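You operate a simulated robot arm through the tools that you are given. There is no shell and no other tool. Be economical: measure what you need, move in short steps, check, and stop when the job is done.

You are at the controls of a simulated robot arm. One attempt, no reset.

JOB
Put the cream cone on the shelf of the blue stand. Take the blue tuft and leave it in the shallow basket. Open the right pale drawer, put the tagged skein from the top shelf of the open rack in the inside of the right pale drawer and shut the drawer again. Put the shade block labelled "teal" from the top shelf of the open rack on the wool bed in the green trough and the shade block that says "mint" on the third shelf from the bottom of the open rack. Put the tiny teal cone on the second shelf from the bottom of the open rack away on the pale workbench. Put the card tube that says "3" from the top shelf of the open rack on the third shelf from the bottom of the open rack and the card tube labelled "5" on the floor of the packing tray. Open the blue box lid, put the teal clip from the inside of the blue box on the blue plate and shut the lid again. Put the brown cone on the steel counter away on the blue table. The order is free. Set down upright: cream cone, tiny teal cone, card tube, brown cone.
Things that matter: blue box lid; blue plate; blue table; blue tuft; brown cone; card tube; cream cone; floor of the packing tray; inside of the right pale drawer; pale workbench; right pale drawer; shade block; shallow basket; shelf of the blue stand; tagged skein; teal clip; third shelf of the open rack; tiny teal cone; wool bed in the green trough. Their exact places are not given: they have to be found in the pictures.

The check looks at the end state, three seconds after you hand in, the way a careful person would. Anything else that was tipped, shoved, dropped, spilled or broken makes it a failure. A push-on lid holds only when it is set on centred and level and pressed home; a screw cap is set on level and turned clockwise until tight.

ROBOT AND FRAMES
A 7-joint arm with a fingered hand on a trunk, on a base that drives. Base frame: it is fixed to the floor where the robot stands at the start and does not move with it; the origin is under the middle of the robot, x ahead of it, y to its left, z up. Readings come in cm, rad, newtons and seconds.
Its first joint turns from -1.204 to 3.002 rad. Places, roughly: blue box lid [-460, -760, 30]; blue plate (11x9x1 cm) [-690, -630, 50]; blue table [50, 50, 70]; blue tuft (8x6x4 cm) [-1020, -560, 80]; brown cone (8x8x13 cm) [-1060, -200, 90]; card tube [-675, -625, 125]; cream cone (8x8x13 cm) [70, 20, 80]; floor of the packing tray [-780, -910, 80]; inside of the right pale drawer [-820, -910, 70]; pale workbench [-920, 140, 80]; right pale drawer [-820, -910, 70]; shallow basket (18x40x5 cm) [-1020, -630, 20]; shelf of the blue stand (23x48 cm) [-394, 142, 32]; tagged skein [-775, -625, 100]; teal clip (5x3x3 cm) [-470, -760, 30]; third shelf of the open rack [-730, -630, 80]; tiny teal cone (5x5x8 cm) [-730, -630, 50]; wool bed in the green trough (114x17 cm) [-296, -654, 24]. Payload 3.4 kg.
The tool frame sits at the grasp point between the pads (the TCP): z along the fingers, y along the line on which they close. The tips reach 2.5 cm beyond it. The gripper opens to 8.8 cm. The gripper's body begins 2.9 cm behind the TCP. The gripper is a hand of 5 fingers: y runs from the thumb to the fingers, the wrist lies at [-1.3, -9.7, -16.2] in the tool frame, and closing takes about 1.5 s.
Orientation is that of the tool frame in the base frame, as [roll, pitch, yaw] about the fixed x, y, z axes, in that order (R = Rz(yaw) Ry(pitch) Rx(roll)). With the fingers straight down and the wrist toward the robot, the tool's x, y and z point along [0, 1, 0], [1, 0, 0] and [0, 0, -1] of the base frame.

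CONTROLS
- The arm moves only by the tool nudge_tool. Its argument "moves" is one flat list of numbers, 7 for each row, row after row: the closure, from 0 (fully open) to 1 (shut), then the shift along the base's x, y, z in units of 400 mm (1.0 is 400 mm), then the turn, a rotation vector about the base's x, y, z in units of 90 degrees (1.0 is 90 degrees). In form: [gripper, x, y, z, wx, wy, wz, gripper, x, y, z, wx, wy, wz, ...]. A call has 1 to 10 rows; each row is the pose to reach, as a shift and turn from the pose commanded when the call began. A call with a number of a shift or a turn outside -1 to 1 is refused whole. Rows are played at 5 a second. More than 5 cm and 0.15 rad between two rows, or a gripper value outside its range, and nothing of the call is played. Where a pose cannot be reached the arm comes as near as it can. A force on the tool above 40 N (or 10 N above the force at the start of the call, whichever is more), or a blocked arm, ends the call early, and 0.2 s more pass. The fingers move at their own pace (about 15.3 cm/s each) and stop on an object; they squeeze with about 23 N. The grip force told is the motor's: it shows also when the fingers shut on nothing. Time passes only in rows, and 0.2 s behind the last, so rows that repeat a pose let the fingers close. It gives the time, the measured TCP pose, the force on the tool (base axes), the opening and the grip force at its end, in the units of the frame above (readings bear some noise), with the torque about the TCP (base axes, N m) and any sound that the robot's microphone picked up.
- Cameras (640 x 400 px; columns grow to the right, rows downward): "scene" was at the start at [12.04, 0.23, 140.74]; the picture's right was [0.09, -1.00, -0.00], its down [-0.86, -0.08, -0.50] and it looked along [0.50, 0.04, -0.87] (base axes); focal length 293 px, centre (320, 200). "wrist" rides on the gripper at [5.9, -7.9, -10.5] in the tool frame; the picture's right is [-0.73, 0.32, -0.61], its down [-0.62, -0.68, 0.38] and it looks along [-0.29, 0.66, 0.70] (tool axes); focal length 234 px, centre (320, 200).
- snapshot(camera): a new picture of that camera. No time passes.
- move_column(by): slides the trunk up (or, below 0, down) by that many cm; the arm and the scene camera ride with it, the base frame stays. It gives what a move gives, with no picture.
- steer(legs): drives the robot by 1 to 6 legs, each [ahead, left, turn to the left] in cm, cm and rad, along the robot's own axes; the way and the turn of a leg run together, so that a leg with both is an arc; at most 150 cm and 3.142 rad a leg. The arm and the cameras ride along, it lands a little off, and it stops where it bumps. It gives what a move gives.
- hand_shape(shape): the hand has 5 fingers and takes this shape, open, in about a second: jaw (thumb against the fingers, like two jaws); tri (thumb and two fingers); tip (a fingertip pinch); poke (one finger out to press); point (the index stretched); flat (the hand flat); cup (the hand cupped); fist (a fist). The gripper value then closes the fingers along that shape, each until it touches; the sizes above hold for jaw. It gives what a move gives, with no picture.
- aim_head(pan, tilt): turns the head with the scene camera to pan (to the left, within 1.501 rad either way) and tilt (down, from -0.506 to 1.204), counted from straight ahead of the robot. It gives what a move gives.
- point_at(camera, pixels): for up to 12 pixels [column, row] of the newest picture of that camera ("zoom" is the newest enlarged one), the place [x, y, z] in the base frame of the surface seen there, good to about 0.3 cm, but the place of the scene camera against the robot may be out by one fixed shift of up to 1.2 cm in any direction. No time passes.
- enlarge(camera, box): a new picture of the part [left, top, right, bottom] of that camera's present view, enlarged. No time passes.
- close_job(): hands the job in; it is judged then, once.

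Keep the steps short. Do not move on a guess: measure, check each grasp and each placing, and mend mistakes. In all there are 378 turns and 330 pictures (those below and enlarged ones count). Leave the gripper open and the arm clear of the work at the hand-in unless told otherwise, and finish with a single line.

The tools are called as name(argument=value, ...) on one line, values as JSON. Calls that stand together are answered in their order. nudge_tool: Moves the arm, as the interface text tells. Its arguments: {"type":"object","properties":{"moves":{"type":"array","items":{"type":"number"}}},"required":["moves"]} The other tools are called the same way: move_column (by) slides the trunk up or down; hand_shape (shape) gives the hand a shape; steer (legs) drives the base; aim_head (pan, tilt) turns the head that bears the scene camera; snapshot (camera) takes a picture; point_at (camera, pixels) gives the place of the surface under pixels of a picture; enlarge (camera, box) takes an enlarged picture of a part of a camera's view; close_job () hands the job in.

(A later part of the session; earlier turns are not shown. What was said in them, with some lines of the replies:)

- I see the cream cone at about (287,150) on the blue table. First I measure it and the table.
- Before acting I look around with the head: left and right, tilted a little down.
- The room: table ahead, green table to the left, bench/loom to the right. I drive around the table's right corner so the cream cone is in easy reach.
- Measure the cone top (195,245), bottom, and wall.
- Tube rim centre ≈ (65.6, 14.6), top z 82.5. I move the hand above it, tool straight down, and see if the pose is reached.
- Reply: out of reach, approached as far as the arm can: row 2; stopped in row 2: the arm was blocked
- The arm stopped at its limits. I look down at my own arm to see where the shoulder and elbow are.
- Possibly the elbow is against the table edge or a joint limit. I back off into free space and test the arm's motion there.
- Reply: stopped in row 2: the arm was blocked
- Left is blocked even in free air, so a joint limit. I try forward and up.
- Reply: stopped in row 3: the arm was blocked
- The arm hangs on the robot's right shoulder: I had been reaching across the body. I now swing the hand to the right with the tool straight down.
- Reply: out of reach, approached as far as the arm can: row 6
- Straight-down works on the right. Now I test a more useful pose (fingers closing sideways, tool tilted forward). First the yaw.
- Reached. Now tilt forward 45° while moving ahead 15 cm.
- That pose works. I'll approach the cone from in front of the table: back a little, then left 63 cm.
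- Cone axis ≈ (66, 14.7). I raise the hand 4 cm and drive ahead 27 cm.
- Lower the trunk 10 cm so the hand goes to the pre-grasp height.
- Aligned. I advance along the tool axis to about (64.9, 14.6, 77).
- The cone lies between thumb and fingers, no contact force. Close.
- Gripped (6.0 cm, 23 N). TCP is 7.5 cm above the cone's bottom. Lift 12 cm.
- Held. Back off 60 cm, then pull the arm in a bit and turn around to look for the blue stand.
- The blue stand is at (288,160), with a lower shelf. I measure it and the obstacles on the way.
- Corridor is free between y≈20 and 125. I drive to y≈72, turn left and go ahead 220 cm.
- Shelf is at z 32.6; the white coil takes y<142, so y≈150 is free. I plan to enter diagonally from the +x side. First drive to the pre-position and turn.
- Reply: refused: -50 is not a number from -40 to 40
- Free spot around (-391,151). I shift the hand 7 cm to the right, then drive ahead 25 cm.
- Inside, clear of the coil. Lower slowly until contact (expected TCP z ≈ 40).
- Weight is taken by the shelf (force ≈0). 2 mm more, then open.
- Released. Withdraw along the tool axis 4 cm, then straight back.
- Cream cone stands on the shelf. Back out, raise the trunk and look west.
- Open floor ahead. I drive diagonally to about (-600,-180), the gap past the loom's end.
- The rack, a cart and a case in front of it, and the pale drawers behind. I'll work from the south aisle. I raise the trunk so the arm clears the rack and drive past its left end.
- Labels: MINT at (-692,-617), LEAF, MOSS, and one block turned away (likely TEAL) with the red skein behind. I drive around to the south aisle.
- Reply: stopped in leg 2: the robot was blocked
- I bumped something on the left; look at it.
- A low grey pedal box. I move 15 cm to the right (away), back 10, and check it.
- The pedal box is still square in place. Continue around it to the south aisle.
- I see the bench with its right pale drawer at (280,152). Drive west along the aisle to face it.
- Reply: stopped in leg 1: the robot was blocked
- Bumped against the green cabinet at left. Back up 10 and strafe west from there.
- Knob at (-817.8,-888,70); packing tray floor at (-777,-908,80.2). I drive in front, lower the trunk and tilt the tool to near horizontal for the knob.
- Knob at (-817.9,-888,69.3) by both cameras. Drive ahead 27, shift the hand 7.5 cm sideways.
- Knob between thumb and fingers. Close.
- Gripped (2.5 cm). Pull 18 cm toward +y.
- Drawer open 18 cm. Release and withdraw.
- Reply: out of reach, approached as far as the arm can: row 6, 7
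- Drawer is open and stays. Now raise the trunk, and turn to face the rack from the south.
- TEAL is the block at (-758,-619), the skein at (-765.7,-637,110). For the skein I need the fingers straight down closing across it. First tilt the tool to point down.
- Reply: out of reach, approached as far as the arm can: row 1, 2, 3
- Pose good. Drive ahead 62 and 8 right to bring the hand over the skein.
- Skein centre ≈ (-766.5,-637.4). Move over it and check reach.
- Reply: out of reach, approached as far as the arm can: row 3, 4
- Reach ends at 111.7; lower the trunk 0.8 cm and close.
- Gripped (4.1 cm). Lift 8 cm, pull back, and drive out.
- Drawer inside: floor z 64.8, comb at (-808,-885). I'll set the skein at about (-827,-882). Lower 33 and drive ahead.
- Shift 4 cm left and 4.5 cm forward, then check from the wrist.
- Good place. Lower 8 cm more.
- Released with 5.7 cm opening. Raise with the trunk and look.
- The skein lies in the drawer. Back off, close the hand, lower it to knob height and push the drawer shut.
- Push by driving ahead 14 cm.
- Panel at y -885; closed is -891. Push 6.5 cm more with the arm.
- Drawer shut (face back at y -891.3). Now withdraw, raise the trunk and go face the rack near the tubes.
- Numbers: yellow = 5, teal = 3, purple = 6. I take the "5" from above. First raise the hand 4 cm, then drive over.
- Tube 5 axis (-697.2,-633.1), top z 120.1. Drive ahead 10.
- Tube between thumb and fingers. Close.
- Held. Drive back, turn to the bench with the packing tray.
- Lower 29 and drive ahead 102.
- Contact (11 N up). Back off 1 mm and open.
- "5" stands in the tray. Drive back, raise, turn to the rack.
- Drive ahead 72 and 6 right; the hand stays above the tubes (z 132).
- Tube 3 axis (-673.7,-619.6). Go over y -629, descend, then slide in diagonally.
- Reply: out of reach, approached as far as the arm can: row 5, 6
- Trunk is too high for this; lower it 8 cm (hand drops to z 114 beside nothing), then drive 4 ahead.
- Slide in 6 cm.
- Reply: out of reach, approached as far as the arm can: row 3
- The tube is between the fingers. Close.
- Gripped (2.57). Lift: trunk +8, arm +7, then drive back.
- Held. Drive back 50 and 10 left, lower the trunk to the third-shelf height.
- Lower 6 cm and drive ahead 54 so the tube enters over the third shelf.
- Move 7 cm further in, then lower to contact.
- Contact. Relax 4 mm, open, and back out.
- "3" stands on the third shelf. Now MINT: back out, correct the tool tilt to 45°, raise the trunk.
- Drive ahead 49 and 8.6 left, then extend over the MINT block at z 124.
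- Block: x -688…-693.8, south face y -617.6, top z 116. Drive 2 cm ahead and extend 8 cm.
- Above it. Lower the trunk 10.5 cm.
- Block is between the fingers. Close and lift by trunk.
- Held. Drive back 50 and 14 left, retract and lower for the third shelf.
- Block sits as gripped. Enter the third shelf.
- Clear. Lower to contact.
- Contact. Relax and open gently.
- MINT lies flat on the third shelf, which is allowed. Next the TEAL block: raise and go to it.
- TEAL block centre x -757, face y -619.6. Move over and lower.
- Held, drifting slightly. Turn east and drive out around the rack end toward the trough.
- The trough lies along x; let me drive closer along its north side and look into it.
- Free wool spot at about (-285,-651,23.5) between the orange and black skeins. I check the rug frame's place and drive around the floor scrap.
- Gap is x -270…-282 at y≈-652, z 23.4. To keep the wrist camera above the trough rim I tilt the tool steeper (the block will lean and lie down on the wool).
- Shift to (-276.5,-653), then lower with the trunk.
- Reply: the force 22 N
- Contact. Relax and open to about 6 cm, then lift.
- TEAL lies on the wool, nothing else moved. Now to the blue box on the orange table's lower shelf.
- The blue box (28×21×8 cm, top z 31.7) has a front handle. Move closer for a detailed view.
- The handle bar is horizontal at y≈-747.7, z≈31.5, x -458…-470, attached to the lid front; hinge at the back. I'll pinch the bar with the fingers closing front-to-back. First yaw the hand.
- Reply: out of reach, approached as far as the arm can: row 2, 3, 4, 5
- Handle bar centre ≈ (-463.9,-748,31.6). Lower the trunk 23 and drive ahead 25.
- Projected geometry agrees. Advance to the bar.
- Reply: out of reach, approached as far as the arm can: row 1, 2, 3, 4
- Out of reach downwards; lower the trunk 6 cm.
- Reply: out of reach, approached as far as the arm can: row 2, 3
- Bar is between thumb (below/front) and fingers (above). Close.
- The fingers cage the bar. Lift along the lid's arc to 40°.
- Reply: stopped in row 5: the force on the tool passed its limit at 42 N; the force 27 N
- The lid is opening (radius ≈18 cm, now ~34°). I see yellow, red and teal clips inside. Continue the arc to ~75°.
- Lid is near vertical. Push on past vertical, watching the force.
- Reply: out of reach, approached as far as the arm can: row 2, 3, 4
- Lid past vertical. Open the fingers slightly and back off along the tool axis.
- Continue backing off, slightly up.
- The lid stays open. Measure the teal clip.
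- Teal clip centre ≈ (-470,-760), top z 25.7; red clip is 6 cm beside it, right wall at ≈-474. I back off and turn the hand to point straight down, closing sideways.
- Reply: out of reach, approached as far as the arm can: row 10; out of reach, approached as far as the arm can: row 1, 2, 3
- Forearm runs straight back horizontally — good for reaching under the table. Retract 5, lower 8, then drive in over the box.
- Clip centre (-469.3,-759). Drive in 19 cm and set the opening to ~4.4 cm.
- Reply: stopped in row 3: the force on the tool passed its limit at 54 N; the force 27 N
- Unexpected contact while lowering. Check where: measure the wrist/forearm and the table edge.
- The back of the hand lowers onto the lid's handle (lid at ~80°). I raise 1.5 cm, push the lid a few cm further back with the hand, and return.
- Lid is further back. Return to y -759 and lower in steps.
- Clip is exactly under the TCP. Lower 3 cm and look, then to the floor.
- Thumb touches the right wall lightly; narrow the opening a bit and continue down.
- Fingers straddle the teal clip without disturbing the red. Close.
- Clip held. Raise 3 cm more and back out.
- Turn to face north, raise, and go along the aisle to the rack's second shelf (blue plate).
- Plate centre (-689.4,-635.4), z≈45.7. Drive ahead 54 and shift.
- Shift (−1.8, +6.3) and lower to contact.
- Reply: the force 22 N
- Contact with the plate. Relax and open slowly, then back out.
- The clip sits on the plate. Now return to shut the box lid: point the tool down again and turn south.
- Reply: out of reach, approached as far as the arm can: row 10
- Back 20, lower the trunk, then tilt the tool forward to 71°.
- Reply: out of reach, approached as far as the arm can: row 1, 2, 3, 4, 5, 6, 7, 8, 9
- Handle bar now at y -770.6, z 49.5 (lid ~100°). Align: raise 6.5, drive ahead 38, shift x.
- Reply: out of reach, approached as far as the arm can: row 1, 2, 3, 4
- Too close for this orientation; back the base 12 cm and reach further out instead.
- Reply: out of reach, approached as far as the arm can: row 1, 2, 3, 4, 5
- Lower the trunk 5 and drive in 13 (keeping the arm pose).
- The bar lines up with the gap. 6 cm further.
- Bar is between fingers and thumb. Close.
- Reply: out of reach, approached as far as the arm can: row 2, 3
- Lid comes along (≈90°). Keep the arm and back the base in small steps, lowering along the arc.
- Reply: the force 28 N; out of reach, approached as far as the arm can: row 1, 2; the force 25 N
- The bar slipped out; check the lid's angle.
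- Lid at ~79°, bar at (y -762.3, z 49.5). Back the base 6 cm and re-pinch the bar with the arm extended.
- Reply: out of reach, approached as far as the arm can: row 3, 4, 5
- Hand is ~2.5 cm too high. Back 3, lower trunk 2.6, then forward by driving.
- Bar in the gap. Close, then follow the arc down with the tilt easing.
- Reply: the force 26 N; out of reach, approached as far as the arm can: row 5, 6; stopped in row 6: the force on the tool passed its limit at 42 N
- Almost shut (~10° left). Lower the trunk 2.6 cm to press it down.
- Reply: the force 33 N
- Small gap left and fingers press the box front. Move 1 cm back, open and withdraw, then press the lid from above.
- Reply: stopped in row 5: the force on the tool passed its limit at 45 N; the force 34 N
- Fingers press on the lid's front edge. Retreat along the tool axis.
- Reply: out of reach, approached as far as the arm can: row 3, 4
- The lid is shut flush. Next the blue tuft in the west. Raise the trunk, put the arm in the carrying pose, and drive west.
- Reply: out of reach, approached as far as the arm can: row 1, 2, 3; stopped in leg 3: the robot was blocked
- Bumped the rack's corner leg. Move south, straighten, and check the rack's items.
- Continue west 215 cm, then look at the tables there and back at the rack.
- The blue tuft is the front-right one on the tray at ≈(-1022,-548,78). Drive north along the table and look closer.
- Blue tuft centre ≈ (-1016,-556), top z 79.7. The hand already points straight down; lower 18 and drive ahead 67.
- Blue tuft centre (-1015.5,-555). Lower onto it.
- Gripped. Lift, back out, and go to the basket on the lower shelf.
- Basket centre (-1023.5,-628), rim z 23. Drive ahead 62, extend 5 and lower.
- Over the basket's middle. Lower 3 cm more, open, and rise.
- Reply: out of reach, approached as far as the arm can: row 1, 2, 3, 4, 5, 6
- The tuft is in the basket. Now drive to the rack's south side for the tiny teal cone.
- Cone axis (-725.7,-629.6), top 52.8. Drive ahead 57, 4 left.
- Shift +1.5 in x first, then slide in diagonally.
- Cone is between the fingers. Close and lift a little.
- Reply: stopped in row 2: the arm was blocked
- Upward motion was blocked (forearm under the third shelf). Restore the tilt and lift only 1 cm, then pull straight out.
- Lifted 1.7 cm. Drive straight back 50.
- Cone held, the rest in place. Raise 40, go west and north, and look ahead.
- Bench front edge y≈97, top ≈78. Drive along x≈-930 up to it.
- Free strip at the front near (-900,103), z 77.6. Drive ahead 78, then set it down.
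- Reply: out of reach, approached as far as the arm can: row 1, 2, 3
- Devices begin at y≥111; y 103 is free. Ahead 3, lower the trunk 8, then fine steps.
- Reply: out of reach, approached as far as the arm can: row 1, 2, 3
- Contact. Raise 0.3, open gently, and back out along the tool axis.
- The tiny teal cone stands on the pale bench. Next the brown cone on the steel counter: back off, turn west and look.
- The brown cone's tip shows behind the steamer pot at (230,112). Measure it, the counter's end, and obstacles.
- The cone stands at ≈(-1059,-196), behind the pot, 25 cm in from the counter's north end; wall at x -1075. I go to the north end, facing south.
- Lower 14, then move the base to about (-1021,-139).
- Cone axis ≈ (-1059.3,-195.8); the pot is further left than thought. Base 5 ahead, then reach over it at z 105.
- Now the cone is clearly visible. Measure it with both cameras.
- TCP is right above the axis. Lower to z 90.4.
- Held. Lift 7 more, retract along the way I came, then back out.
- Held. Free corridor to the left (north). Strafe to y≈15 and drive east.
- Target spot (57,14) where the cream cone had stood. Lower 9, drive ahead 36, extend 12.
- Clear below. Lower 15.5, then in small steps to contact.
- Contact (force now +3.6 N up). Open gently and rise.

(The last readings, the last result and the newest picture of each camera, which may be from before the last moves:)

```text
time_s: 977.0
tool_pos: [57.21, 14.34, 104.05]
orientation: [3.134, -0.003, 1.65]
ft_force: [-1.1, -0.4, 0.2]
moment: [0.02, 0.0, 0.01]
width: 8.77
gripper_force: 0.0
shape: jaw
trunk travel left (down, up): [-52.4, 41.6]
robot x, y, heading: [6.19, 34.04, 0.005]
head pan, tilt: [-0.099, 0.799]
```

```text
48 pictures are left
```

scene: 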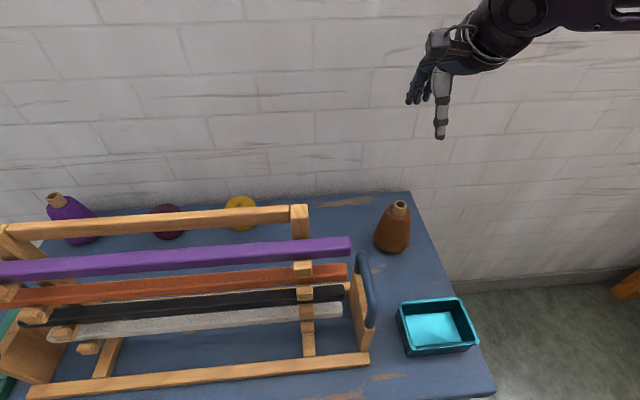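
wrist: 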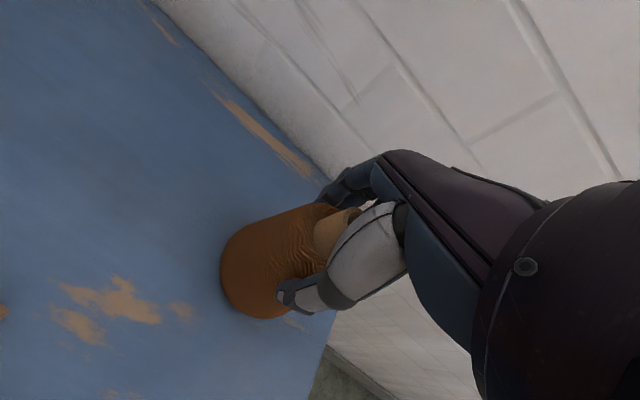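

The brown cone stands on the blue table. Back off so the arm is clear, then hand in.

steer(legs=[[-70, 0, 0]])

snapshot(camera="scene")

```text
time_s: 980.8
tool_pos: [-13.13, 13.6, 104.06]
orientation: [3.133, -0.002, 1.627]
ft_force: [0.2, -0.4, 0.5]
moment: [-0.01, -0.01, -0.01]
width: 8.77
gripper_force: 0.1
shape: jaw
trunk travel left (down, up): [-52.4, 41.6]
robot x, y, heading: [-63.61, 35.08, -0.01]
head pan, tilt: [-0.099, 0.799]
```

```text
47 pictures are left
```

scene: 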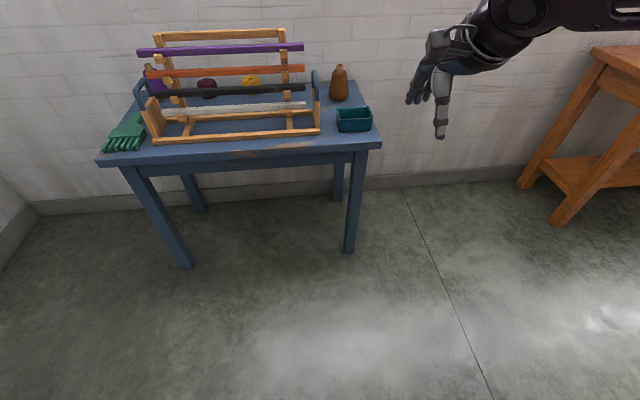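

All placings are done and checked, and the gripper is open and clear. Handing in.

close_job()

```text
The job is handed in.
```

All ten placings are done and handed in; the pale drawer and blue box lid are shut, the cones and card tubes stand upright, and the "mint" block lies flat on its shelf; I bumped the rack, the green cabinet and a pedal box while driving, and nothing I could see afterwards had shifted.
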